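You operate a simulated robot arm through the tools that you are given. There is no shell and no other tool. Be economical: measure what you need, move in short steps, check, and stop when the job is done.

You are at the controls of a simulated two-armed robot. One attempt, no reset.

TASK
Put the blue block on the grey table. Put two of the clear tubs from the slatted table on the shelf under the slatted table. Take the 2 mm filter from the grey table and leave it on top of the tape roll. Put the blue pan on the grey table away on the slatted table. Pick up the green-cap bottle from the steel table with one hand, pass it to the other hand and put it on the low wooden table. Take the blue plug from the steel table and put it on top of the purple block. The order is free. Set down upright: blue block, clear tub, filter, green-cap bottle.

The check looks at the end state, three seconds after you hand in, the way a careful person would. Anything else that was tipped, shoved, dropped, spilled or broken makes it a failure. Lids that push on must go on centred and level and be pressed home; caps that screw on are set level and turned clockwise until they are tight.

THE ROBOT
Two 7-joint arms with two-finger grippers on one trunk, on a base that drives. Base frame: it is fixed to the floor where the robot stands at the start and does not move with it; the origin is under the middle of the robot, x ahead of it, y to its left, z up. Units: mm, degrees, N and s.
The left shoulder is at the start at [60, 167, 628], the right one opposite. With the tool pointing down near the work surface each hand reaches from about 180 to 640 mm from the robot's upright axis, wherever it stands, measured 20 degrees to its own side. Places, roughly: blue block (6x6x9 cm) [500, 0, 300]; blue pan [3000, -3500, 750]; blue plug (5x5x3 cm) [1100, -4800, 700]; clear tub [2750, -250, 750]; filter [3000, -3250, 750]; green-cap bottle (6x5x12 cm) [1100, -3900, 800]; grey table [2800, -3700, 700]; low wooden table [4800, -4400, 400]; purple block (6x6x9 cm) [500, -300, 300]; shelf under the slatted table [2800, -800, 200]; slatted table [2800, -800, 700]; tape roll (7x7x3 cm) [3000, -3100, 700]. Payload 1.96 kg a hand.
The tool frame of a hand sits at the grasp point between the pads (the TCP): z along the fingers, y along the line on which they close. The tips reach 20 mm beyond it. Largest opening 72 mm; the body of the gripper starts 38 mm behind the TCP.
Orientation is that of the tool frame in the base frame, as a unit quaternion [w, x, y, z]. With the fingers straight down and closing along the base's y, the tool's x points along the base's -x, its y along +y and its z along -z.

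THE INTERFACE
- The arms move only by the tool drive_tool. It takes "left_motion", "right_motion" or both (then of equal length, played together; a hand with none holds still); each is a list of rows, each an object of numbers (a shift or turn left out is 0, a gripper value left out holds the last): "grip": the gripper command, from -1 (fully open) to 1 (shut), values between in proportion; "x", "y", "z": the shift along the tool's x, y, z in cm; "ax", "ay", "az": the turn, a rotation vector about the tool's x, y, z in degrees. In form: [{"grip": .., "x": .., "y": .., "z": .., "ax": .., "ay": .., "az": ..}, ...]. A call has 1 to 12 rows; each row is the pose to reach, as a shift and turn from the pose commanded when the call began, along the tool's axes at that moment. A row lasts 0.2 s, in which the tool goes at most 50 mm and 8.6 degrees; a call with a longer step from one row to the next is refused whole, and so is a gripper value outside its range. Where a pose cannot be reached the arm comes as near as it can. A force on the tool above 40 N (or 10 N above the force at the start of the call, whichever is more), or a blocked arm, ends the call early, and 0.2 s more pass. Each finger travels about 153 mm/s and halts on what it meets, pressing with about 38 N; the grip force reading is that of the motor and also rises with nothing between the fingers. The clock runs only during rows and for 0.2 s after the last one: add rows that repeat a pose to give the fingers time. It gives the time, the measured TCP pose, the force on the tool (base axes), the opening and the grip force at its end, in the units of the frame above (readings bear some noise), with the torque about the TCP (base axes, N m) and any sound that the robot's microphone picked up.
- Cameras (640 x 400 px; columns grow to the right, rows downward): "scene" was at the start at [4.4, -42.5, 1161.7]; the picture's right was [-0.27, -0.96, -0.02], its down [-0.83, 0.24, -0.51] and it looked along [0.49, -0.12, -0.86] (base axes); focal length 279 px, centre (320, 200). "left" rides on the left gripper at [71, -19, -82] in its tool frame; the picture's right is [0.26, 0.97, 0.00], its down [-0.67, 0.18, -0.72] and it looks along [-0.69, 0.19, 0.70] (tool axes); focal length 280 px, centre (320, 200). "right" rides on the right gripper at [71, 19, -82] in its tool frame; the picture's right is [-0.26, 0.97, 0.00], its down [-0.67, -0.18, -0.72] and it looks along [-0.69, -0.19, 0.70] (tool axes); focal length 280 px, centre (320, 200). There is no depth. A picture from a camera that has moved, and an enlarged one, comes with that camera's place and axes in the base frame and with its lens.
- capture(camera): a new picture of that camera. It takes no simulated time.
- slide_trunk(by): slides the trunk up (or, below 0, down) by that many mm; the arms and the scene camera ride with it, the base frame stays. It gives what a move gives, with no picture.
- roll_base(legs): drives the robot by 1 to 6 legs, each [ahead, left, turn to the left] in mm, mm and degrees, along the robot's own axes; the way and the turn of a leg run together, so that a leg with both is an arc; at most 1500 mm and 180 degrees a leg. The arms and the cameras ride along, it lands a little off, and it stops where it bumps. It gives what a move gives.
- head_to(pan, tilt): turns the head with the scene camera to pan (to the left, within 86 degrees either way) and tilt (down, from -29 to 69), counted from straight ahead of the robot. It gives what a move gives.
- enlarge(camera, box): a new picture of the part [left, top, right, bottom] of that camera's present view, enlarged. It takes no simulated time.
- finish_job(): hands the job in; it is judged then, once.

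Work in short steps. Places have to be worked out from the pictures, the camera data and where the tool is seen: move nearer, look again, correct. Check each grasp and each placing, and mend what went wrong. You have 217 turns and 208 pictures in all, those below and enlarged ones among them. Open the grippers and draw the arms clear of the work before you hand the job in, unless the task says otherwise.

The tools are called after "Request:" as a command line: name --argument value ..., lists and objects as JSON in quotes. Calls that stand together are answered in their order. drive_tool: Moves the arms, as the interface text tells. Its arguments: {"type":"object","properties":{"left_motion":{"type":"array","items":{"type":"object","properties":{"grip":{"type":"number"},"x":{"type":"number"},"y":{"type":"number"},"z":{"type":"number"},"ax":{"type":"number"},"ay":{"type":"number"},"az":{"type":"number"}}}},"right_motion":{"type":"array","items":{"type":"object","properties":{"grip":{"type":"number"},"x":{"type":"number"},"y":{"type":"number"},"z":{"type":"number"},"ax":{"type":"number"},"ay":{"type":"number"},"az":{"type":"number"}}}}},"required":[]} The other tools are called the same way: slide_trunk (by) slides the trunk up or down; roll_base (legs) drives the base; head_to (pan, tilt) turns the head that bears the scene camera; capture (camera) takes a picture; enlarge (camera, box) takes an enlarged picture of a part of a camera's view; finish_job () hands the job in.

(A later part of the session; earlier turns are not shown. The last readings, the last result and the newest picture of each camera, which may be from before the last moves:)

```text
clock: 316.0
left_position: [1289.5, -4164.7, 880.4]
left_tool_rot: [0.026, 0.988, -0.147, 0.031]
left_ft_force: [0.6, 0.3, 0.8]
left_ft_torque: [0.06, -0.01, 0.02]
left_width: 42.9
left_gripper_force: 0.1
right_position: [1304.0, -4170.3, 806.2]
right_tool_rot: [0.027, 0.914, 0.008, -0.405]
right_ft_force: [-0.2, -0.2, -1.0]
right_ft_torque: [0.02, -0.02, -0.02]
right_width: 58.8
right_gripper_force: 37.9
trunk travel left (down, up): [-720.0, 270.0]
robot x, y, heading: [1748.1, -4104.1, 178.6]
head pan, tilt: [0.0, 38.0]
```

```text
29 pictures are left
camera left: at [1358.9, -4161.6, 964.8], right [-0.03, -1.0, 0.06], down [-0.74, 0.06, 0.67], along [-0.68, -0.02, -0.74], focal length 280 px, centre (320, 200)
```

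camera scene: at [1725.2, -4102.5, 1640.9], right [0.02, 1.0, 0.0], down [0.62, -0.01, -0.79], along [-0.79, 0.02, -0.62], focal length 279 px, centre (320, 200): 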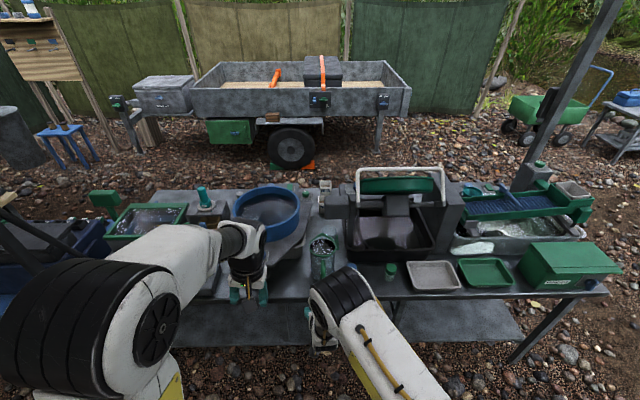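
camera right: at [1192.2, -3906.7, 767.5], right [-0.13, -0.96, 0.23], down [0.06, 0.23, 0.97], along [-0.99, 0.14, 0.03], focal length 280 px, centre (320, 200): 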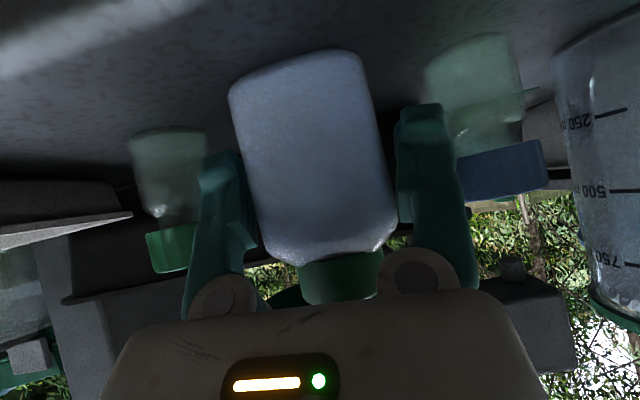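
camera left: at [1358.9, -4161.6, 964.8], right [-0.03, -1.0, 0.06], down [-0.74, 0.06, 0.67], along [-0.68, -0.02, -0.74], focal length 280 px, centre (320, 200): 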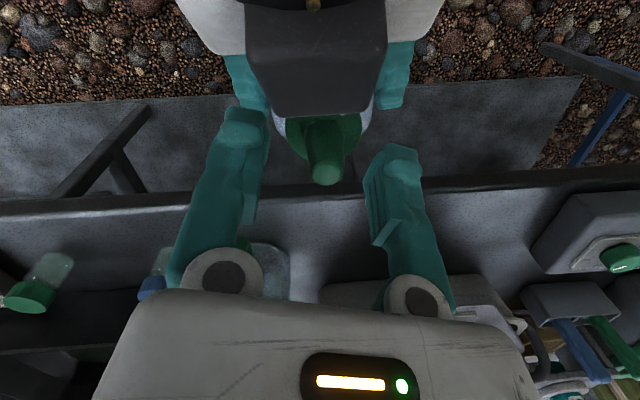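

The cap is centred; a box on the right hand's back is close on the +x side, so I take out the 15° yaw, shift 4 mm away and lower the last 2.4 cm, watching forces.

Request:
drive_tool --left_motion '[{"x": -0.2, "az": -5}, {"x": -0.4, "az": -10}, {"x": -0.4, "az": -15, "z": 0.6}, {"x": -0.4, "az": -15, "z": 1.5}, {"x": -0.4, "az": -15, "z": 2.3}, {"x": -0.4, "az": -15, "z": 2.3}]'

Request:
enlarge --camera "left" --box '[180, 60, 460, 260]'

```text
clock: 317.4
left_position: [1288.3, -4165.6, 856.7]
left_tool_rot: [0.029, 0.999, -0.017, 0.029]
left_ft_force: [-0.2, -1.0, 0.9]
left_ft_torque: [-0.02, -0.03, 0.0]
left_width: 42.9
left_gripper_force: 0.1
right_position: [1304.1, -4170.1, 804.8]
right_tool_rot: [0.026, 0.914, 0.007, -0.405]
right_ft_force: [-0.1, 0.7, -1.0]
right_ft_torque: [0.0, -0.01, 0.02]
right_width: 58.5
right_gripper_force: 37.5
trunk travel left (down, up): [-720.0, 270.0]
robot x, y, heading: [1752.9, -4102.5, 178.6]
head pan, tilt: [0.0, 38.0]
```

```text
2.00 times, centred on (320, 160) of left
camera zoom: at [1354.5, -4142.7, 940.2], right [0.23, -0.97, 0.07], down [-0.72, -0.12, 0.69], along [-0.66, -0.21, -0.72], focal length 561 px, centre (320, 280)
```

zoom: 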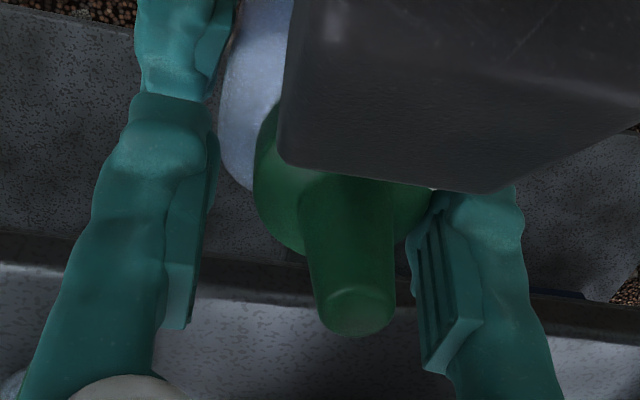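

The cap is between the left fingers, ~5 mm off to the -y side. I shift 5 mm and close the left hand on the cap.

Request:
drive_tool --left_motion '[{"y": 0.3}, {"y": 0.5}, {"y": 0.5, "grip": 0}, {"y": 0.5, "grip": 0.4}, {"y": 0.5, "grip": 1}, {"y": 0.5, "grip": 1}, {"y": 0.5, "grip": 1}]'

```text
clock: 319.0
left_position: [1287.7, -4170.1, 856.8]
left_tool_rot: [0.028, 0.999, -0.016, 0.029]
left_ft_force: [-1.5, 19.3, -5.5]
left_ft_torque: [0.35, 0.03, 0.12]
left_width: 33.5
left_gripper_force: 38.1
right_position: [1304.4, -4171.3, 807.0]
right_tool_rot: [0.028, 0.914, 0.01, -0.404]
right_ft_force: [1.6, -19.0, 5.8]
right_ft_torque: [0.63, 0.11, 0.15]
right_width: 58.5
right_gripper_force: 37.7
trunk travel left (down, up): [-720.0, 270.0]
robot x, y, heading: [1755.3, -4100.2, 178.8]
head pan, tilt: [0.0, 38.0]
```

The left hand holds the cap (33.5 mm, 38 N). I open the right hand and withdraw it horizontally toward the robot.

Request:
drive_tool --right_motion '[{"grip": 0}, {"grip": -0.6}, {"grip": -1}, {"grip": -1}, {"x": 1.4, "z": -1.5}, {"x": 3.4, "z": -3.7}, {"x": 5.4, "z": -5.8}, {"x": 7.5, "z": -8}, {"x": 8.8, "z": -9.5}, {"x": 8.8, "z": -9.5}]'

Request:
capture --camera "left"

```text
clock: 321.2
left_position: [1288.4, -4170.4, 856.9]
left_tool_rot: [0.03, 0.999, -0.016, 0.028]
left_ft_force: [-0.8, 0.6, 1.2]
left_ft_torque: [0.01, -0.01, 0.02]
left_width: 32.9
left_gripper_force: 37.8
right_position: [1434.4, -4165.4, 804.5]
right_tool_rot: [0.026, 0.914, 0.007, -0.405]
right_ft_force: [0.6, -0.4, 0.6]
right_ft_torque: [0.0, 0.0, -0.01]
right_width: 72.0
right_gripper_force: 0.0
trunk travel left (down, up): [-720.0, 270.0]
robot x, y, heading: [1756.9, -4096.5, 178.9]
head pan, tilt: [0.0, 38.0]
```

```text
27 pictures are left
camera left: at [1354.2, -4147.9, 940.7], right [0.23, -0.97, 0.07], down [-0.72, -0.12, 0.68], along [-0.66, -0.21, -0.73], focal length 280 px, centre (320, 200)
```

left: 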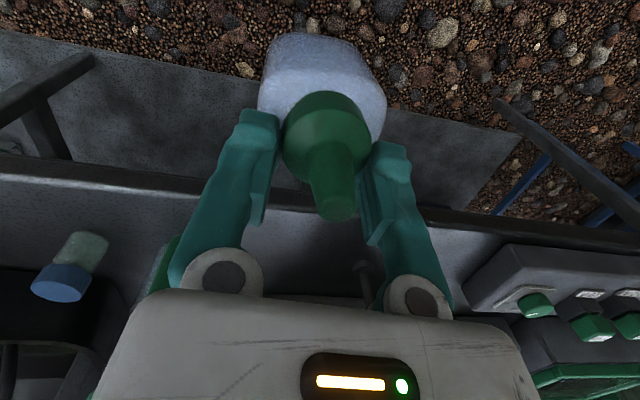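

Hand-over done; the left hand carries the bottle by its cap. I bring the right hand back upright to its side and draw the bottle in and up, then strafe south toward the plug.

Request:
drive_tool --left_motion '[{"grip": 1}, {"grip": 1}, {"grip": 1}, {"x": 2, "z": -2}, {"x": 4, "z": -4}, {"x": 6, "z": -6}, {"x": 8, "z": -7}, {"x": 8, "z": -7}]' --right_motion '[{"y": -4, "x": -1}, {"y": -8, "x": -2, "ay": 6}, {"y": -12, "x": -3, "ay": 13}, {"y": -15, "x": -4, "ay": 20}, {"y": -15, "x": -5, "ay": 28}, {"y": -15, "x": -6, "ay": 35}, {"y": -15, "x": -6, "ay": 41}, {"y": -15, "x": -6, "ay": 46}]'

Request:
roll_base --legs '[[-40, 0, 0], [0, 760, 0]]'

Request:
capture --camera "scene"

```text
clock: 323.0
left_position: [1364.5, -4169.4, 931.7]
left_tool_rot: [0.029, 0.999, -0.017, 0.028]
left_ft_force: [0.1, -0.2, -0.4]
left_ft_torque: [0.04, 0.0, 0.0]
left_width: 32.7
left_gripper_force: 38.1
right_position: [1387.4, -4015.1, 842.9]
right_tool_rot: [0.021, 1.0, 0.018, -0.014]
right_ft_force: [0.6, 0.5, -0.3]
right_ft_torque: [0.0, 0.02, 0.06]
right_width: 71.9
right_gripper_force: 0.1
trunk travel left (down, up): [-720.0, 270.0]
robot x, y, heading: [1753.6, -4100.7, 178.9]
head pan, tilt: [0.0, 38.0]
```

```text
clock: 327.6
left_position: [1392.3, -4934.0, 931.7]
left_tool_rot: [0.029, 0.999, -0.015, 0.029]
left_ft_force: [-0.1, -0.7, -1.3]
left_ft_torque: [0.01, 0.02, -0.01]
left_width: 31.5
left_gripper_force: 37.9
right_position: [1414.5, -4780.1, 842.1]
right_tool_rot: [0.021, 0.999, 0.02, -0.014]
right_ft_force: [0.1, -0.5, -0.3]
right_ft_torque: [0.01, -0.03, -0.02]
right_width: 72.3
right_gripper_force: 0.1
trunk travel left (down, up): [-720.0, 270.0]
robot x, y, heading: [1778.0, -4864.5, 179.0]
head pan, tilt: [0.0, 38.0]
```

```text
26 pictures are left
camera scene: at [1751.7, -4865.3, 1640.9], right [0.02, 1.0, 0.0], down [0.62, -0.01, -0.79], along [-0.79, 0.01, -0.62], focal length 279 px, centre (320, 200)
```

scene: 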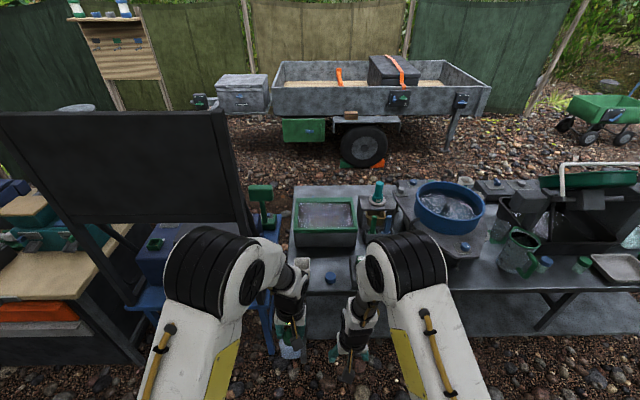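

Plug ≈[1086, -4814]. I advance 160 mm and bring the right hand above it at z≈800.

Request:
roll_base --legs '[[160, 0, 0]]'

Request:
drive_tool --right_motion '[{"grip": -1, "x": -4, "y": 0.8}, {"x": -8, "y": 1.6}, {"x": -12, "y": 2.4}, {"x": -15, "y": 3.2, "z": 1}, {"x": -16.5, "y": 3.2, "z": 3}, {"x": -16.5, "y": 3.2, "z": 4}, {"x": -16.5, "y": 3.2, "z": 4}]'

Request:
capture --camera "right"

```text
clock: 329.0
left_position: [1234.8, -4932.0, 931.7]
left_tool_rot: [0.03, 0.999, -0.012, 0.028]
left_ft_force: [0.2, 0.6, -0.6]
left_ft_torque: [-0.01, -0.02, 0.01]
left_width: 31.5
left_gripper_force: 37.8
right_position: [1257.5, -4778.7, 842.5]
right_tool_rot: [0.021, 0.999, 0.021, -0.015]
right_ft_force: [0.0, 0.4, 0.6]
right_ft_torque: [-0.03, -0.03, -0.01]
right_width: 71.9
right_gripper_force: 0.0
trunk travel left (down, up): [-720.0, 270.0]
robot x, y, heading: [1621.5, -4862.4, 179.5]
head pan, tilt: [0.0, 38.0]
```

```text
clock: 330.6
left_position: [1234.6, -4931.8, 931.7]
left_tool_rot: [0.03, 0.999, -0.013, 0.029]
left_ft_force: [-1.0, -0.6, -0.3]
left_ft_torque: [-0.01, 0.05, -0.01]
left_width: 31.3
left_gripper_force: 38.0
right_position: [1091.6, -4818.0, 809.2]
right_tool_rot: [0.021, 0.999, 0.02, -0.014]
right_ft_force: [-0.5, 0.7, -0.6]
right_ft_torque: [-0.02, -0.01, -0.02]
right_width: 72.1
right_gripper_force: 0.1
trunk travel left (down, up): [-720.0, 270.0]
robot x, y, heading: [1622.9, -4860.8, 179.3]
head pan, tilt: [0.0, 38.0]
```

```text
25 pictures are left
camera right: at [1166.0, -4831.4, 889.2], right [-0.22, -0.97, 0.05], down [-0.66, 0.19, 0.73], along [-0.72, 0.13, -0.69], focal length 280 px, centre (320, 200)
```

right: 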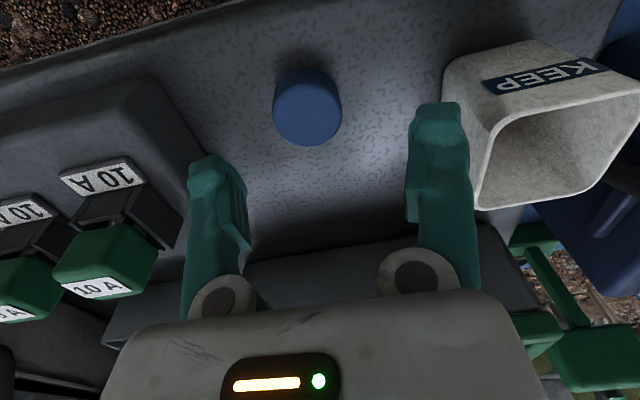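

Plug centre ≈[1087, -4814]. I correct by a few mm, narrow to ~62 mm, lower 6.7 cm and close.

Request:
drive_tool --right_motion '[{"grip": -0.72, "x": -0.25, "y": -0.7}, {"x": -0.25, "y": -0.7, "z": 2.5}, {"x": -0.25, "y": -0.7, "z": 5}, {"x": -0.25, "y": -0.7, "z": 6.6}, {"x": -0.25, "y": -0.7, "z": 6.6}, {"x": -0.25, "y": -0.7, "z": 6.6, "grip": 0}, {"x": -0.25, "y": -0.7, "z": 6.6, "grip": 1}, {"x": -0.25, "y": -0.7, "z": 6.6, "grip": 1}]'

Request:
capture --camera "right"

```text
clock: 332.4
left_position: [1233.2, -4932.2, 930.8]
left_tool_rot: [0.029, 0.999, -0.013, 0.028]
left_ft_force: [-0.4, 0.1, -0.7]
left_ft_torque: [-0.01, 0.0, 0.0]
left_width: 31.0
left_gripper_force: 38.0
right_position: [1086.8, -4814.7, 742.6]
right_tool_rot: [0.021, 0.999, 0.02, -0.014]
right_ft_force: [-0.9, -0.6, 0.3]
right_ft_torque: [0.02, 0.02, 0.01]
right_width: 38.9
right_gripper_force: 38.4
trunk travel left (down, up): [-720.0, 270.0]
robot x, y, heading: [1623.0, -4861.1, 179.2]
head pan, tilt: [0.0, 38.0]
```

```text
24 pictures are left
camera right: at [1160.8, -4827.4, 823.1], right [-0.22, -0.97, 0.05], down [-0.66, 0.19, 0.73], along [-0.72, 0.13, -0.69], focal length 280 px, centre (320, 200)
```

right: 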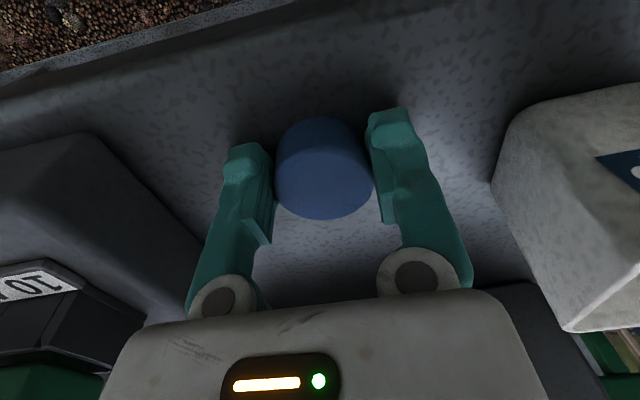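

The plug is gripped. I lift it, draw it in, and drive: back off, north up the aisle, then turn to face east.

Request:
drive_tool --right_motion '[{"grip": 1, "z": -3}, {"z": -7}, {"z": -11}, {"x": 4, "z": -13}, {"x": 8, "z": -14}, {"x": 12, "y": -2, "z": -14}, {"x": 15, "y": -5, "z": -14}, {"x": 15, "y": -8, "z": -14}, {"x": 15, "y": -8, "z": -14}]'

Request:
roll_base --legs '[[-150, 0, 0], [0, -1400, 0], [0, -1200, 0], [0, 0, -90], [0, 0, -90]]'

```text
clock: 334.4
left_position: [1233.4, -4933.2, 931.3]
left_tool_rot: [0.029, 0.999, -0.013, 0.028]
left_ft_force: [-0.2, 0.1, -1.3]
left_ft_torque: [0.02, 0.02, 0.01]
left_width: 30.5
left_gripper_force: 37.8
right_position: [1238.1, -4721.7, 874.7]
right_tool_rot: [0.022, 0.999, 0.021, -0.014]
right_ft_force: [-0.4, 0.3, -0.5]
right_ft_torque: [0.02, 0.0, 0.01]
right_width: 38.7
right_gripper_force: 38.3
trunk travel left (down, up): [-720.0, 270.0]
robot x, y, heading: [1621.1, -4862.5, 179.1]
head pan, tilt: [0.0, 38.0]
```

```text
clock: 355.6
left_position: [2190.6, -2208.4, 932.5]
left_tool_rot: [-0.029, 0.013, 0.999, 0.029]
left_ft_force: [0.0, 0.2, -0.2]
left_ft_torque: [0.0, -0.02, -0.02]
left_width: 28.5
left_gripper_force: 38.3
right_position: [2186.8, -2419.0, 873.6]
right_tool_rot: [0.014, -0.022, 0.999, 0.021]
right_ft_force: [-0.3, -0.5, -0.4]
right_ft_torque: [0.01, -0.01, 0.0]
right_width: 38.3
right_gripper_force: 38.3
trunk travel left (down, up): [-720.0, 270.0]
robot x, y, heading: [1802.9, -2281.4, -0.7]
head pan, tilt: [0.0, 38.0]
```

Bottle and plug held; now I'm facing east in the clear area. I follow the earlier path round the post to about [3720, -3750].

Request:
roll_base --legs '[[1100, 95, 0], [350, -50, 0], [180, -180, 0], [170, -220, 0], [120, -250, 0], [0, -850, 0]]'

Request:
head_to --pan -25 --tilt 35

Request:
capture --camera "scene"

```text
clock: 371.8
left_position: [4069.0, -3710.5, 931.7]
left_tool_rot: [-0.027, 0.024, 0.999, 0.03]
left_ft_force: [0.4, -0.4, 0.6]
left_ft_torque: [-0.01, -0.05, -0.02]
left_width: 0.2
left_gripper_force: 29.7
right_position: [4061.9, -3919.4, 874.6]
right_tool_rot: [0.014, -0.011, 1.0, 0.022]
right_ft_force: [-1.4, -0.1, -0.1]
right_ft_torque: [0.02, 0.03, -0.01]
right_width: 39.0
right_gripper_force: 37.6
trunk travel left (down, up): [-720.0, 270.0]
robot x, y, heading: [3678.8, -3775.9, -2.0]
head pan, tilt: [0.0, 38.0]
```

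```text
clock: 372.7
left_position: [4070.2, -3709.1, 930.9]
left_tool_rot: [-0.029, 0.022, 0.999, 0.029]
left_ft_force: [-0.4, 0.2, 0.0]
left_ft_torque: [0.02, 0.0, 0.01]
left_width: 0.0
left_gripper_force: 29.6
right_position: [4061.7, -3919.7, 874.8]
right_tool_rot: [0.014, -0.011, 1.0, 0.021]
right_ft_force: [-0.5, 0.1, -1.0]
right_ft_torque: [0.03, -0.02, 0.01]
right_width: 39.2
right_gripper_force: 38.0
trunk travel left (down, up): [-720.0, 270.0]
robot x, y, heading: [3679.0, -3772.2, -2.0]
head pan, tilt: [-25.0, 35.0]
```

```text
23 pictures are left
camera scene: at [3698.3, -3813.2, 1645.5], right [-0.45, -0.89, 0.0], down [-0.51, 0.26, -0.82], along [0.73, -0.37, -0.57], focal length 279 px, centre (320, 200)
```

scene: 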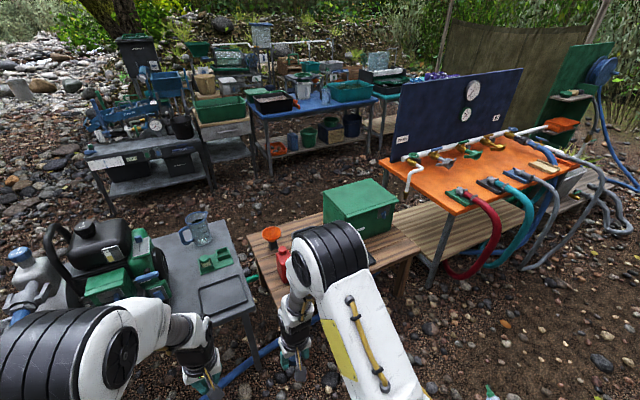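

The left hand is empty — the bottle slipped from the cone of its cap during the drive. I look back along my path (north) for it.

Request:
head_to --pan 75 --tilt 40

Request:
capture --camera "scene"

```text
clock: 374.4
left_position: [4069.8, -3709.9, 932.2]
left_tool_rot: [-0.028, 0.024, 0.999, 0.029]
left_ft_force: [0.5, 0.3, 0.2]
left_ft_torque: [-0.02, -0.02, 0.02]
left_width: 0.0
left_gripper_force: 29.3
right_position: [4060.9, -3919.3, 873.7]
right_tool_rot: [0.014, -0.011, 1.0, 0.022]
right_ft_force: [-0.2, 0.5, -0.7]
right_ft_torque: [0.02, 0.05, 0.02]
right_width: 38.9
right_gripper_force: 38.6
trunk travel left (down, up): [-720.0, 270.0]
robot x, y, heading: [3680.9, -3774.7, -2.0]
head pan, tilt: [75.0, 40.0]
```

```text
22 pictures are left
camera scene: at [3644.7, -3692.3, 1637.9], right [0.96, -0.29, 0.0], down [-0.19, -0.61, -0.77], along [0.22, 0.73, -0.64], focal length 279 px, centre (320, 200)
```

scene: 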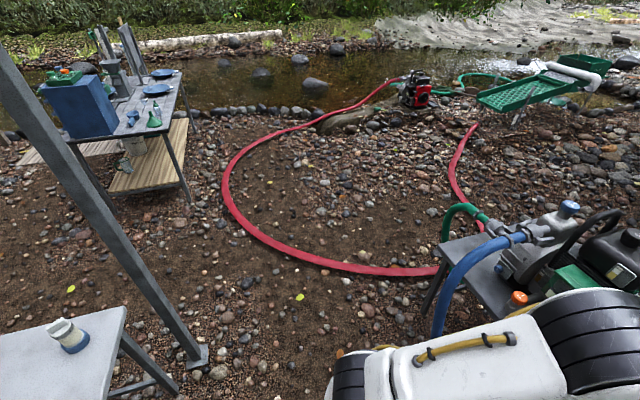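

Nothing on the northern path. There was a white/green object at the lower right of the earlier view (≈[3850, -4870]); I look there.

Request:
head_to --pan -60 --tilt 45

Request:
capture --camera "scene"

```text
clock: 376.6
left_position: [4070.2, -3711.0, 931.9]
left_tool_rot: [-0.027, 0.023, 0.999, 0.03]
left_ft_force: [0.0, 0.5, 0.2]
left_ft_torque: [0.0, -0.04, 0.02]
left_width: 0.0
left_gripper_force: 29.3
right_position: [4060.9, -3919.3, 873.7]
right_tool_rot: [0.015, -0.011, 1.0, 0.021]
right_ft_force: [-0.2, 0.1, -0.7]
right_ft_torque: [0.01, 0.0, -0.01]
right_width: 39.3
right_gripper_force: 37.7
trunk travel left (down, up): [-720.0, 270.0]
robot x, y, heading: [3683.4, -3772.1, -2.0]
head pan, tilt: [-60.0, 45.0]
```

```text
21 pictures are left
camera scene: at [3658.1, -3845.3, 1630.6], right [-0.88, -0.47, 0.0], down [-0.33, 0.62, -0.71], along [0.33, -0.62, -0.71], focal length 279 px, centre (320, 200)
```

scene: 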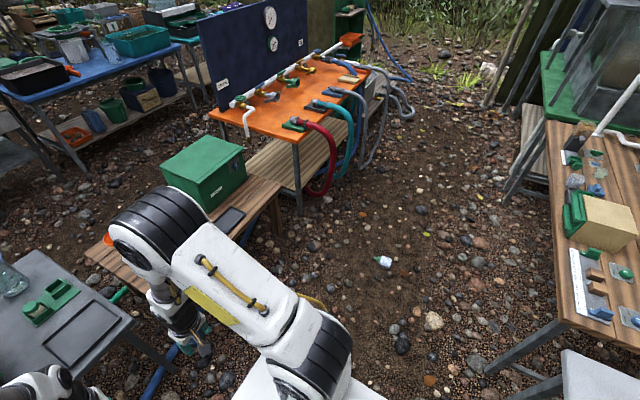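

There it is: the bottle lies on the ground at ≈[3760, -4930]. I enlarge to see how it lies.

Request:
enlarge --camera "scene" --box '[334, 231, 434, 294]'

```text
6.35 times, centred on (384, 262) of scene
camera zoom: at [3658.1, -3845.3, 1630.6], right [-0.88, -0.47, 0.0], down [-0.33, 0.62, -0.71], along [0.33, -0.62, -0.71], focal length 1774 px, centre (-86, -197)
```

zoom: 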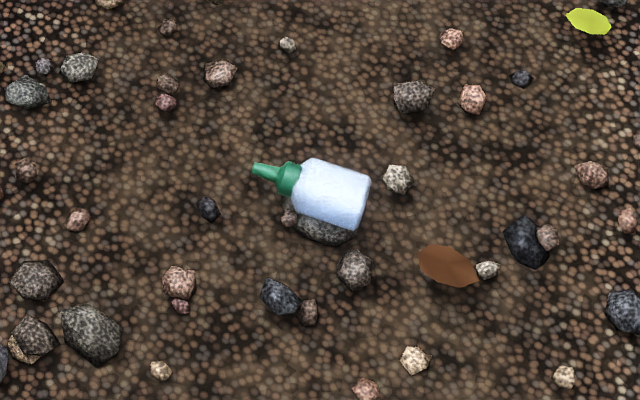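

The cap points to +x, so facing east is right. I go via x≈3420 (between the wooden table and the bottle) to [3420, -5040], keeping the base clear of the bottle.

Request:
roll_base --legs '[[0, 0, 2], [-260, -500, 0], [0, -770, 0]]'

Request:
slide_trunk --by -400

Request:
head_to --pan 10 --tilt 60

Request:
capture --camera "scene"

```text
clock: 384.0
left_position: [3809.3, -4971.1, 932.0]
left_tool_rot: [-0.029, 0.004, 0.999, 0.03]
left_ft_force: [0.0, -0.5, -0.4]
left_ft_torque: [-0.01, 0.0, 0.0]
left_width: 0.0
left_gripper_force: 29.9
right_position: [3808.9, -5181.1, 874.1]
right_tool_rot: [0.014, -0.031, 0.999, 0.022]
right_ft_force: [-0.2, -0.2, -0.5]
right_ft_torque: [-0.01, 0.01, 0.01]
right_width: 39.1
right_gripper_force: 37.5
trunk travel left (down, up): [-720.0, 270.0]
robot x, y, heading: [3422.1, -5052.1, 0.0]
head pan, tilt: [-60.0, 45.0]
```

```text
clock: 387.8
left_position: [3809.4, -4970.5, 531.9]
left_tool_rot: [-0.028, 0.003, 0.999, 0.029]
left_ft_force: [0.3, -0.2, -0.2]
left_ft_torque: [0.02, -0.06, 0.01]
left_width: 0.1
left_gripper_force: 29.7
right_position: [3808.8, -5181.6, 473.5]
right_tool_rot: [0.014, -0.031, 0.999, 0.021]
right_ft_force: [0.3, -0.7, -0.1]
right_ft_torque: [-0.01, -0.01, -0.05]
right_width: 39.1
right_gripper_force: 38.3
trunk travel left (down, up): [-320.0, 670.0]
robot x, y, heading: [3424.5, -5051.4, 0.5]
head pan, tilt: [-60.0, 45.0]
```

```text
clock: 389.2
left_position: [3808.8, -4971.4, 531.4]
left_tool_rot: [-0.028, 0.003, 0.999, 0.028]
left_ft_force: [1.0, -0.2, -0.4]
left_ft_torque: [0.01, -0.01, 0.01]
left_width: 0.0
left_gripper_force: 29.4
right_position: [3809.7, -5180.6, 473.2]
right_tool_rot: [0.015, -0.03, 0.999, 0.021]
right_ft_force: [0.0, 0.0, -0.7]
right_ft_torque: [0.01, 0.03, 0.04]
right_width: 39.3
right_gripper_force: 38.1
trunk travel left (down, up): [-320.0, 670.0]
robot x, y, heading: [3424.3, -5046.1, 0.2]
head pan, tilt: [10.0, 60.0]
```

```text
19 pictures are left
camera scene: at [3427.8, -5040.1, 1211.2], right [0.18, -0.98, 0.0], down [-0.85, -0.15, -0.5], along [0.49, 0.09, -0.87], focal length 279 px, centre (320, 200)
```

scene: 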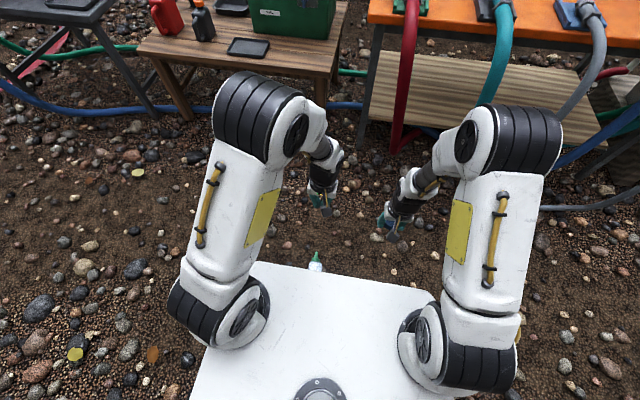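

The bottle lies just ahead of the base. I back 40 mm, lower the trunk 280 mm and bring the opened left hand above its body at z≈150, then look.

Request:
roll_base --legs '[[-40, 0, 0]]'

Request:
slide_trunk --by -280

Request:
drive_tool --left_motion '[{"grip": -1, "x": 0.6, "y": 1.4, "az": -2}, {"x": 1.2, "y": 2.8, "z": 2, "az": -5}, {"x": 1.2, "y": 2.8, "z": 6, "az": -5}, {"x": 1.2, "y": 2.8, "z": 10, "az": -5}, {"x": 1.2, "y": 2.8, "z": 10, "az": -5}]'

Request:
capture --camera "left"

```text
clock: 390.1
left_position: [3768.3, -4971.2, 532.2]
left_tool_rot: [-0.029, 0.003, 0.999, 0.029]
left_ft_force: [0.0, 0.0, -0.9]
left_ft_torque: [0.01, -0.03, -0.05]
left_width: 0.0
left_gripper_force: 29.7
right_position: [3768.6, -5180.4, 474.8]
right_tool_rot: [0.015, -0.031, 0.999, 0.022]
right_ft_force: [-0.1, 0.5, -0.4]
right_ft_torque: [-0.02, -0.01, -0.01]
right_width: 39.0
right_gripper_force: 37.2
trunk travel left (down, up): [-320.0, 670.0]
robot x, y, heading: [3379.4, -5046.4, 0.6]
head pan, tilt: [10.0, 60.0]
```

```text
clock: 392.9
left_position: [3769.1, -4971.6, 251.6]
left_tool_rot: [-0.029, 0.004, 0.999, 0.029]
left_ft_force: [-0.1, -1.3, 0.0]
left_ft_torque: [0.01, 0.01, 0.02]
left_width: 0.3
left_gripper_force: 29.5
right_position: [3770.4, -5179.7, 195.6]
right_tool_rot: [0.014, -0.03, 0.999, 0.022]
right_ft_force: [-0.2, -0.2, -1.0]
right_ft_torque: [0.05, 0.0, -0.02]
right_width: 39.2
right_gripper_force: 37.9
trunk travel left (down, up): [-40.0, 950.0]
robot x, y, heading: [3384.7, -5050.0, 0.2]
head pan, tilt: [10.0, 60.0]
```

```text
clock: 394.1
left_position: [3751.4, -4936.3, 154.9]
left_tool_rot: [-0.028, -0.04, 0.998, 0.029]
left_ft_force: [-0.8, -0.4, 0.0]
left_ft_torque: [-0.03, 0.01, -0.03]
left_width: 71.7
left_gripper_force: 0.2
right_position: [3769.0, -5181.8, 194.2]
right_tool_rot: [0.014, -0.03, 0.999, 0.022]
right_ft_force: [0.2, -0.3, 0.5]
right_ft_torque: [0.0, -0.04, 0.03]
right_width: 39.1
right_gripper_force: 38.0
trunk travel left (down, up): [-40.0, 950.0]
robot x, y, heading: [3379.9, -5049.2, 0.2]
head pan, tilt: [10.0, 60.0]
```

```text
18 pictures are left
camera left: at [3687.1, -4966.4, 237.6], right [-0.34, 0.94, 0.07], down [0.7, 0.2, 0.69], along [0.63, 0.28, -0.72], focal length 280 px, centre (320, 200)
```

left: 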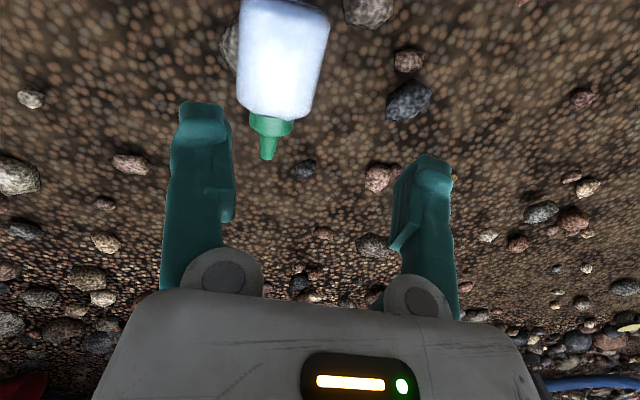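

Bottle axis ≈[3761, -4956] at the grip point, yaw ≈6°, cap away. I correct position and tilt, lower to z≈46 (tips ≈26) and close.

Request:
drive_tool --left_motion '[{"x": -0.7, "y": -1.4, "ax": 1.6, "ay": -1.6}, {"x": -1.4, "y": -2.7, "ax": 3.2, "ay": -3.3}, {"x": -1.4, "y": -2.7, "z": 4, "ax": 3.2, "ay": -3.3}, {"x": -1.4, "y": -2.7, "z": 8, "ax": 3.2, "ay": -3.3}, {"x": -1.4, "y": -2.7, "z": 10, "ax": 3.2, "ay": -3.3}, {"x": -1.4, "y": -2.7, "z": 10.9, "ax": 3.2, "ay": -3.3}, {"x": -1.4, "y": -2.7, "z": 10.9, "ax": 3.2, "ay": -3.3}]'

Request:
capture --camera "left"

```text
clock: 395.7
left_position: [3762.1, -4956.6, 44.3]
left_tool_rot: [0.002, -0.039, 0.999, 0.004]
left_ft_force: [0.3, 0.6, -0.8]
left_ft_torque: [0.01, 0.01, -0.02]
left_width: 71.9
left_gripper_force: 0.0
right_position: [3769.5, -5181.5, 193.8]
right_tool_rot: [0.014, -0.03, 0.999, 0.02]
right_ft_force: [0.1, 0.6, -0.8]
right_ft_torque: [0.0, -0.04, 0.0]
right_width: 39.0
right_gripper_force: 37.4
trunk travel left (down, up): [-40.0, 950.0]
robot x, y, heading: [3380.8, -5051.3, 0.2]
head pan, tilt: [10.0, 60.0]
```

```text
17 pictures are left
camera left: at [3691.8, -4981.5, 124.2], right [-0.34, 0.94, 0.01], down [0.65, 0.23, 0.72], along [0.68, 0.25, -0.69], focal length 280 px, centre (320, 200)
```

left: 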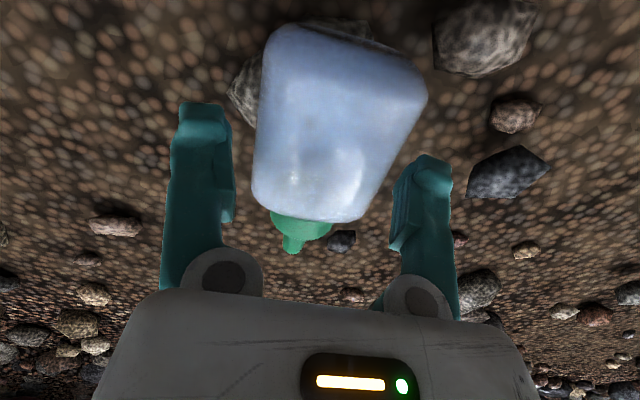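

The bottle body is between the fingers. Close and lift a little.

Request:
drive_tool --left_motion '[{"grip": -0.6}, {"grip": -0.2}, {"grip": 0.4}, {"grip": 1}, {"grip": 1}, {"grip": 1, "z": -1.5}, {"grip": 1, "z": -4.5}, {"grip": 1, "z": -8}, {"grip": 1, "z": -12}, {"grip": 1, "z": -16}, {"grip": 1, "z": -16}]'

Request:
capture --camera "left"

```text
clock: 398.1
left_position: [3760.6, -4958.0, 204.5]
left_tool_rot: [0.003, -0.04, 0.999, 0.004]
left_ft_force: [0.0, 0.4, -0.5]
left_ft_torque: [0.0, 0.0, 0.01]
left_width: 54.8
left_gripper_force: 38.3
right_position: [3769.3, -5181.7, 193.6]
right_tool_rot: [0.014, -0.03, 0.999, 0.021]
right_ft_force: [-0.3, -0.4, -1.2]
right_ft_torque: [0.02, -0.02, 0.01]
right_width: 39.6
right_gripper_force: 38.1
trunk travel left (down, up): [-40.0, 950.0]
robot x, y, heading: [3382.9, -5050.3, 0.2]
head pan, tilt: [10.0, 60.0]
```

```text
16 pictures are left
camera left: at [3691.0, -4982.2, 284.5], right [-0.34, 0.94, 0.01], down [0.65, 0.23, 0.72], along [0.68, 0.25, -0.69], focal length 280 px, centre (320, 200)
```

left: 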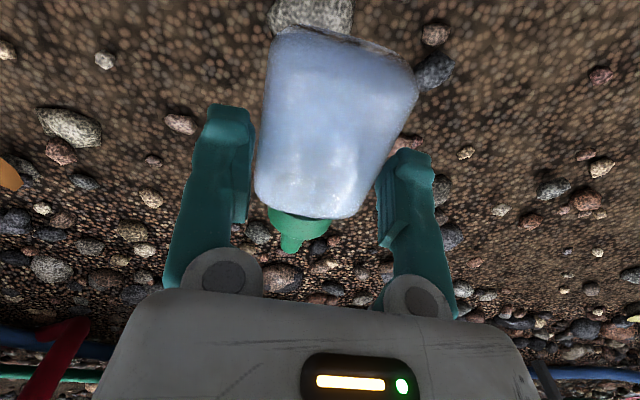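

The bottle is held by the body (cap pointing away). I raise the trunk 260 mm, drive to ≈[3790, -4750], then rotate the hand 90° so the bottle stands upright in the grip.

Request:
slide_trunk --by 260

Request:
roll_base --legs '[[400, 300, 0]]'

Request:
drive_tool --left_motion '[{"grip": 1, "x": -1.5, "ay": -8.2}, {"x": -3, "ay": -16.4}, {"x": -4.5, "ay": -24.6}, {"x": -6, "ay": -32.8}, {"x": -7.5, "ay": -41}, {"x": -9, "ay": -49.2}, {"x": -10.5, "ay": -57.4}, {"x": -12, "ay": -65.6}, {"x": -13, "ay": -73.8}, {"x": -14, "ay": -82}, {"x": -15, "ay": -90}, {"x": -15, "ay": -90}]'

Request:
head_to --pan 10 --tilt 35

Request:
capture --camera "scene"

```text
clock: 400.8
left_position: [3761.7, -4958.2, 465.1]
left_tool_rot: [0.002, -0.039, 0.999, 0.004]
left_ft_force: [0.3, -0.4, -0.9]
left_ft_torque: [-0.03, -0.02, 0.03]
left_width: 54.7
left_gripper_force: 38.2
right_position: [3770.0, -5182.0, 454.8]
right_tool_rot: [0.015, -0.03, 0.999, 0.021]
right_ft_force: [-0.1, 0.0, -0.2]
right_ft_torque: [0.02, -0.01, 0.01]
right_width: 39.0
right_gripper_force: 38.2
trunk travel left (down, up): [-300.0, 690.0]
robot x, y, heading: [3381.7, -5047.5, 0.3]
head pan, tilt: [10.0, 60.0]
```

```text
clock: 403.8
left_position: [4158.3, -4652.3, 464.0]
left_tool_rot: [0.003, -0.039, 0.999, 0.003]
left_ft_force: [-0.8, 0.4, -1.2]
left_ft_torque: [-0.02, -0.03, 0.02]
left_width: 54.5
left_gripper_force: 37.8
right_position: [4167.2, -4876.8, 453.8]
right_tool_rot: [0.014, -0.03, 0.999, 0.021]
right_ft_force: [0.3, -0.1, -1.0]
right_ft_torque: [-0.04, -0.03, 0.0]
right_width: 39.3
right_gripper_force: 38.0
trunk travel left (down, up): [-300.0, 690.0]
robot x, y, heading: [3779.4, -4742.2, 0.3]
head pan, tilt: [10.0, 60.0]
```

```text
clock: 406.4
left_position: [4307.9, -4639.6, 465.0]
left_tool_rot: [0.709, -0.026, 0.704, 0.032]
left_ft_force: [-0.3, -0.4, -1.1]
left_ft_torque: [0.05, 0.01, -0.03]
left_width: 54.2
left_gripper_force: 38.1
right_position: [4166.0, -4875.7, 454.7]
right_tool_rot: [0.014, -0.03, 0.999, 0.022]
right_ft_force: [0.4, -0.2, 0.0]
right_ft_torque: [-0.01, -0.01, 0.02]
right_width: 38.9
right_gripper_force: 38.0
trunk travel left (down, up): [-300.0, 690.0]
robot x, y, heading: [3777.4, -4744.7, 0.4]
head pan, tilt: [10.0, 60.0]
```

```text
clock: 407.2
left_position: [4308.6, -4640.3, 463.5]
left_tool_rot: [0.708, -0.026, 0.705, 0.03]
left_ft_force: [-0.1, -0.2, -0.6]
left_ft_torque: [0.01, 0.01, 0.01]
left_width: 54.3
left_gripper_force: 38.4
right_position: [4166.3, -4876.4, 453.8]
right_tool_rot: [0.014, -0.03, 0.999, 0.021]
right_ft_force: [0.7, -0.9, -1.0]
right_ft_torque: [-0.03, 0.01, -0.02]
right_width: 39.0
right_gripper_force: 38.4
trunk travel left (down, up): [-300.0, 690.0]
robot x, y, heading: [3782.1, -4745.5, 0.3]
head pan, tilt: [10.0, 35.0]
```

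```text
15 pictures are left
camera scene: at [3806.3, -4731.1, 1225.4], right [0.18, -0.98, 0.0], down [-0.57, -0.1, -0.82], along [0.81, 0.15, -0.57], focal length 279 px, centre (320, 200)
```

scene: 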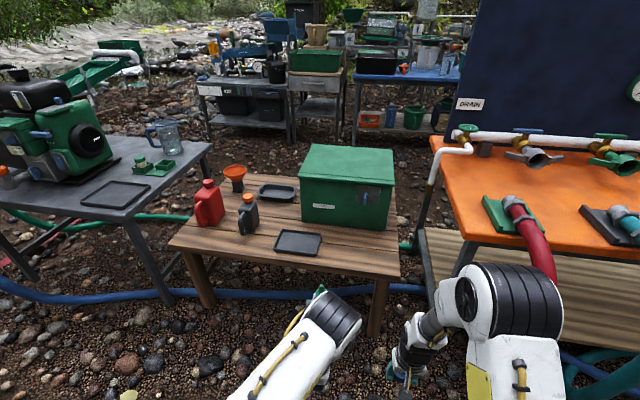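

The bottle now stands upright in the left hand, which points forward. The low table's front edge is x≈4528, with free room at y≈-4700. I raise 30 mm, fix a 3° roll, and advance so the bottle comes to ≈[4500, -4700] first.

Request:
slide_trunk --by 30

Request:
drive_tool --left_motion '[{"grip": 1, "az": 1.5}, {"grip": 1, "az": 3}, {"grip": 1, "az": 3}]'

Request:
roll_base --legs '[[190, -60, 0]]'

Request:
head_to --pan 15 --tilt 45

Request:
capture --camera "scene"

```text
clock: 408.0
left_position: [4307.4, -4640.1, 494.9]
left_tool_rot: [0.708, -0.025, 0.705, 0.03]
left_ft_force: [0.2, -0.2, 0.4]
left_ft_torque: [-0.07, 0.02, 0.02]
left_width: 53.8
left_gripper_force: 38.0
right_position: [4166.9, -4876.3, 483.9]
right_tool_rot: [0.014, -0.029, 0.999, 0.022]
right_ft_force: [0.0, -0.1, 0.1]
right_ft_torque: [0.02, 0.0, -0.02]
right_width: 39.3
right_gripper_force: 38.1
trunk travel left (down, up): [-330.0, 660.0]
robot x, y, heading: [3779.7, -4747.6, 0.3]
head pan, tilt: [10.0, 35.0]
```

```text
clock: 408.8
left_position: [4307.6, -4639.6, 495.3]
left_tool_rot: [0.707, -0.007, 0.705, 0.049]
left_ft_force: [-0.1, 0.2, -0.5]
left_ft_torque: [-0.02, 0.03, -0.04]
left_width: 54.0
left_gripper_force: 38.4
right_position: [4166.8, -4875.0, 483.7]
right_tool_rot: [0.015, -0.03, 0.999, 0.022]
right_ft_force: [0.1, 1.0, -0.7]
right_ft_torque: [0.0, 0.01, -0.02]
right_width: 39.0
right_gripper_force: 38.3
trunk travel left (down, up): [-330.0, 660.0]
robot x, y, heading: [3781.8, -4745.0, 0.2]
head pan, tilt: [10.0, 35.0]
```

```text
clock: 410.4
left_position: [4498.7, -4700.4, 494.7]
left_tool_rot: [0.707, -0.007, 0.705, 0.049]
left_ft_force: [0.0, -0.1, 0.1]
left_ft_torque: [0.03, 0.01, 0.01]
left_width: 54.1
left_gripper_force: 38.1
right_position: [4358.8, -4935.0, 483.6]
right_tool_rot: [0.014, -0.029, 0.999, 0.022]
right_ft_force: [-0.6, 0.6, -0.8]
right_ft_torque: [-0.01, 0.04, 0.0]
right_width: 39.2
right_gripper_force: 38.2
trunk travel left (down, up): [-330.0, 660.0]
robot x, y, heading: [3970.4, -4805.1, 0.4]
head pan, tilt: [10.0, 35.0]
```

```text
clock: 411.1
left_position: [4498.2, -4699.9, 494.4]
left_tool_rot: [0.707, -0.007, 0.705, 0.049]
left_ft_force: [0.0, -0.1, -0.2]
left_ft_torque: [0.0, 0.05, 0.03]
left_width: 53.9
left_gripper_force: 38.0
right_position: [4357.1, -4934.5, 484.0]
right_tool_rot: [0.014, -0.029, 0.999, 0.021]
right_ft_force: [0.6, -0.6, -0.4]
right_ft_torque: [-0.01, 0.0, 0.02]
right_width: 39.0
right_gripper_force: 37.9
trunk travel left (down, up): [-330.0, 660.0]
robot x, y, heading: [3972.6, -4806.3, 0.2]
head pan, tilt: [15.0, 45.0]
```

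```text
14 pictures are left
camera scene: at [3989.1, -4784.7, 1240.7], right [0.26, -0.96, 0.0], down [-0.68, -0.19, -0.71], along [0.68, 0.19, -0.71], focal length 279 px, centre (320, 200)
```

scene: 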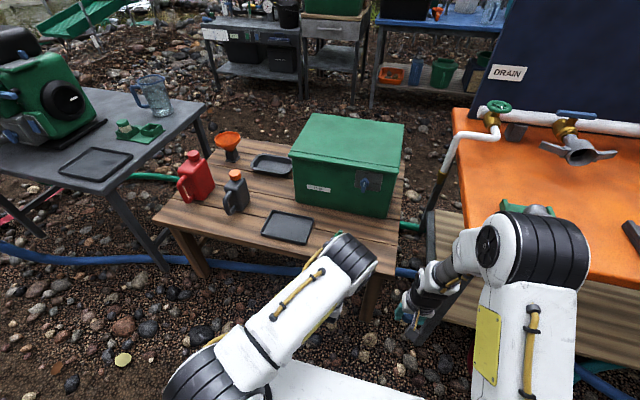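

The left part is hidden behind the arm, but geometry is consistent (front edge ≈4532). I advance 76 mm and lower the trunk 35 mm, then feel for contact with the arm.

Request:
roll_base --legs '[[76, 0, 0]]'

Request:
slide_trunk --by -32

Request:
drive_tool --left_motion '[{"grip": 1, "x": 0.5}, {"x": 0.9}, {"x": 1.3}, {"x": 1.6}, {"x": 1.9}, {"x": 2.2}]'

```text
clock: 412.2
left_position: [4559.8, -4699.0, 491.7]
left_tool_rot: [0.704, -0.005, 0.709, 0.048]
left_ft_force: [-0.7, -0.1, 0.0]
left_ft_torque: [-0.01, 0.02, 0.0]
left_width: 54.0
left_gripper_force: 37.9
right_position: [4422.6, -4934.3, 483.6]
right_tool_rot: [0.014, -0.03, 0.999, 0.021]
right_ft_force: [-0.2, 0.7, -0.2]
right_ft_torque: [0.03, 0.02, 0.01]
right_width: 39.3
right_gripper_force: 37.4
trunk travel left (down, up): [-330.0, 660.0]
robot x, y, heading: [4034.5, -4805.9, 0.3]
head pan, tilt: [15.0, 45.0]
stopped in leg 1: the force on the tool passed its limit at 98 N (the readings are from after the stop); the commanded pose is now the measured one
```

```text
clock: 412.7
left_position: [4559.1, -4699.4, 476.9]
left_tool_rot: [0.712, -0.011, 0.701, 0.046]
left_ft_force: [-16.4, 2.4, 28.9]
left_ft_torque: [-1.07, 2.49, -0.85]
left_width: 0.0
left_gripper_force: 29.2
right_position: [4421.7, -4933.2, 462.7]
right_tool_rot: [0.016, -0.03, 0.999, 0.021]
right_ft_force: [0.1, 0.1, -0.7]
right_ft_torque: [0.0, 0.02, -0.01]
right_width: 39.0
right_gripper_force: 38.0
trunk travel left (down, up): [-308.0, 682.0]
robot x, y, heading: [4031.7, -4806.9, 0.3]
head pan, tilt: [15.0, 45.0]
stopped: the force on the tool passed its limit at 125 N (the readings are from after the stop); the commanded pose is now the measured one
```

```text
clock: 413.0
left_position: [4559.6, -4700.2, 476.7]
left_tool_rot: [0.714, -0.011, 0.699, 0.044]
left_ft_force: [-10.7, 1.9, 23.7]
left_ft_torque: [-0.98, 2.07, -0.58]
left_width: 0.3
left_gripper_force: 29.4
right_position: [4420.8, -4933.8, 462.8]
right_tool_rot: [0.015, -0.03, 0.999, 0.021]
right_ft_force: [0.4, 0.8, -0.4]
right_ft_torque: [-0.02, -0.01, 0.02]
right_width: 39.1
right_gripper_force: 37.8
trunk travel left (down, up): [-308.0, 682.0]
robot x, y, heading: [4032.0, -4802.5, 0.4]
head pan, tilt: [15.0, 45.0]
stopped in row 1 (left hand): the force on the tool passed its limit at 47 N (the readings are from after the stop); the commanded pose is now the measured one
```

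The hand struck the table edge (I should not have chained those calls) and the bottle slipped. I raise the trunk and look.

Request:
slide_trunk --by 60

Request:
roll_base --legs '[[-250, 0, 0]]'

Request:
capture --camera "scene"

```text
clock: 413.7
left_position: [4557.8, -4698.1, 511.0]
left_tool_rot: [0.705, -0.009, 0.707, 0.045]
left_ft_force: [0.1, -0.1, -0.8]
left_ft_torque: [0.0, -0.02, 0.01]
left_width: 0.2
left_gripper_force: 29.7
right_position: [4422.1, -4932.7, 503.8]
right_tool_rot: [0.014, -0.03, 0.999, 0.022]
right_ft_force: [0.0, 0.0, -1.5]
right_ft_torque: [-0.03, 0.01, 0.01]
right_width: 39.0
right_gripper_force: 38.1
trunk travel left (down, up): [-348.0, 642.0]
robot x, y, heading: [4037.8, -4803.7, 0.3]
head pan, tilt: [15.0, 45.0]
stopped: the force on the tool passed its limit at 49 N (the readings are from after the stop); the commanded pose is now the measured one
```

```text
clock: 415.6
left_position: [4307.9, -4699.1, 510.1]
left_tool_rot: [0.705, -0.01, 0.707, 0.048]
left_ft_force: [-0.3, -0.3, -0.2]
left_ft_torque: [0.02, -0.03, 0.0]
left_width: 0.3
left_gripper_force: 29.8
right_position: [4173.1, -4934.5, 501.6]
right_tool_rot: [0.014, -0.031, 0.999, 0.022]
right_ft_force: [0.6, 0.3, -0.6]
right_ft_torque: [0.0, 0.0, -0.03]
right_width: 39.0
right_gripper_force: 38.2
trunk travel left (down, up): [-348.0, 642.0]
robot x, y, heading: [3783.9, -4803.7, 0.4]
head pan, tilt: [15.0, 45.0]
```

```text
13 pictures are left
camera scene: at [3802.8, -4786.0, 1259.2], right [0.27, -0.96, 0.0], down [-0.68, -0.19, -0.71], along [0.68, 0.19, -0.71], focal length 279 px, centre (320, 200)
```

scene: 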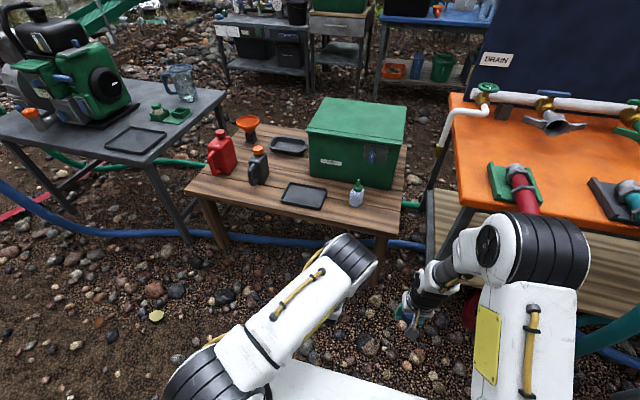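

Lucky: a bottle with green cap stands on the low table. I enlarge to verify it and its surroundings.

Request:
enlarge --camera "scene" --box '[190, 90, 430, 240]'

```text
2.67 times, centred on (310, 165) of scene
camera zoom: at [3802.8, -4786.0, 1259.2], right [0.27, -0.96, 0.0], down [-0.68, -0.19, -0.71], along [0.68, 0.19, -0.71], focal length 745 px, centre (347, 293)
```

zoom: 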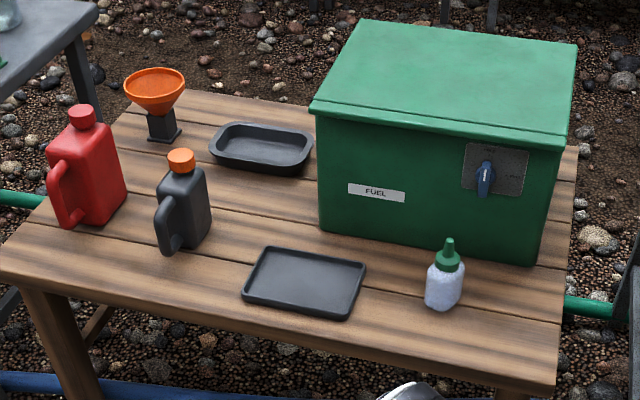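

The bottle stands upright on the low wooden table and everything else there is in order. Now I bring the left hand back to its rest pose before the drive to the purple block.

Request:
drive_tool --left_motion '[{"z": -1.5, "ay": 8.2}, {"z": -3, "ay": 16.4}, {"z": -4.5, "ay": 24.6}, {"z": -6, "ay": 32.8}, {"z": -7.5, "ay": 41}, {"z": -9, "ay": 49.2}, {"z": -10.5, "ay": 57.4}, {"z": -12, "ay": 65.6}, {"z": -13, "ay": 73.8}, {"z": -14, "ay": 82}, {"z": -15, "ay": 90}, {"z": -15, "ay": 90}]'

Request:
roll_base --legs '[[-64, 1480, 0], [0, 420, 0], [-120, 250, 0], [-170, 220, 0], [-180, 180, 0], [-350, 50, 0]]'

```text
clock: 418.1
left_position: [4158.8, -4710.8, 510.6]
left_tool_rot: [-0.002, -0.04, 0.999, 0.026]
left_ft_force: [-1.0, -0.7, -0.1]
left_ft_torque: [0.0, -0.01, 0.01]
left_width: 0.0
left_gripper_force: 29.3
right_position: [4172.0, -4934.5, 502.0]
right_tool_rot: [0.013, -0.031, 0.999, 0.021]
right_ft_force: [0.5, -0.3, 0.0]
right_ft_torque: [0.02, -0.01, -0.01]
right_width: 39.0
right_gripper_force: 38.4
trunk travel left (down, up): [-348.0, 642.0]
robot x, y, heading: [3787.5, -4805.6, 0.3]
head pan, tilt: [15.0, 45.0]
```

```text
clock: 434.1
left_position: [3260.4, -2121.9, 511.8]
left_tool_rot: [-0.001, -0.039, 0.999, 0.027]
left_ft_force: [0.4, 1.2, -0.6]
left_ft_torque: [0.0, -0.01, -0.03]
left_width: 0.0
left_gripper_force: 30.1
right_position: [3273.3, -2345.1, 503.5]
right_tool_rot: [0.014, -0.029, 0.999, 0.022]
right_ft_force: [0.9, 0.0, 0.1]
right_ft_torque: [-0.03, -0.01, 0.0]
right_width: 39.1
right_gripper_force: 37.8
trunk travel left (down, up): [-348.0, 642.0]
robot x, y, heading: [2884.3, -2216.6, 0.1]
head pan, tilt: [15.0, 45.0]
```

Plug still held (39 mm). I back west to x≈-250 along the passage.

Request:
roll_base --legs '[[-1150, -40, 0], [-1000, -30, 0], [-990, -10, 0]]'

```text
clock: 449.5
left_position: [110.0, -2209.7, 510.1]
left_tool_rot: [-0.001, -0.04, 0.999, 0.027]
left_ft_force: [0.0, 0.2, -1.0]
left_ft_torque: [0.01, -0.06, 0.01]
left_width: 0.2
left_gripper_force: 29.8
right_position: [124.5, -2433.7, 502.9]
right_tool_rot: [0.014, -0.031, 0.999, 0.021]
right_ft_force: [-0.8, -0.2, 0.2]
right_ft_torque: [-0.01, 0.01, -0.03]
right_width: 39.1
right_gripper_force: 38.4
trunk travel left (down, up): [-348.0, 642.0]
robot x, y, heading: [-267.5, -2300.1, 0.5]
head pan, tilt: [15.0, 45.0]
```

I strafe north to y≈-200, then look at the blocks.

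Request:
roll_base --legs '[[0, 1050, -0.4], [0, 1050, 0]]'

Request:
head_to --pan -15 --tilt 50

Request:
capture --camera "scene"

```text
clock: 459.9
left_position: [117.4, -116.8, 510.3]
left_tool_rot: [-0.001, -0.035, 0.999, 0.026]
left_ft_force: [-0.2, 0.6, -0.1]
left_ft_torque: [-0.03, 0.0, 0.03]
left_width: 0.1
left_gripper_force: 29.4
right_position: [130.2, -339.1, 500.5]
right_tool_rot: [0.015, -0.026, 0.999, 0.022]
right_ft_force: [0.2, 0.3, 0.0]
right_ft_torque: [-0.01, 0.01, -0.02]
right_width: 39.2
right_gripper_force: 38.6
trunk travel left (down, up): [-348.0, 642.0]
robot x, y, heading: [-252.8, -204.2, -0.2]
head pan, tilt: [15.0, 45.0]
```

```text
clock: 460.9
left_position: [117.9, -114.7, 509.8]
left_tool_rot: [-0.001, -0.036, 0.999, 0.025]
left_ft_force: [0.1, 0.1, -0.4]
left_ft_torque: [0.02, 0.03, -0.03]
left_width: 0.0
left_gripper_force: 29.6
right_position: [129.1, -339.7, 502.0]
right_tool_rot: [0.014, -0.026, 0.999, 0.021]
right_ft_force: [1.1, -0.4, -0.3]
right_ft_torque: [-0.03, 0.01, 0.0]
right_width: 39.0
right_gripper_force: 37.8
trunk travel left (down, up): [-348.0, 642.0]
robot x, y, heading: [-252.9, -207.8, -0.4]
head pan, tilt: [-15.0, 50.0]
```

```text
11 pictures are left
camera scene: at [-242.3, -227.7, 1252.3], right [-0.26, -0.97, 0.0], down [-0.74, 0.2, -0.64], along [0.62, -0.17, -0.77], focal length 279 px, centre (320, 200)
```

scene: 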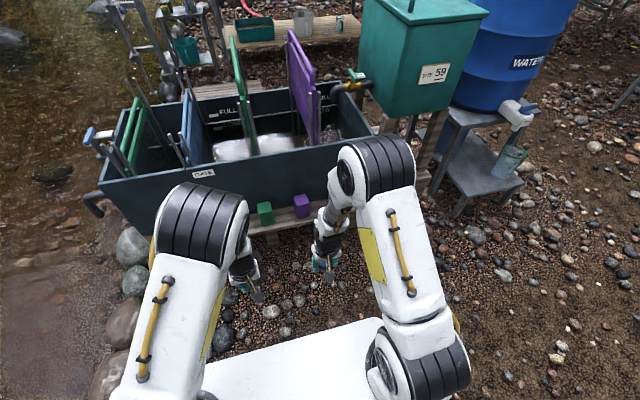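

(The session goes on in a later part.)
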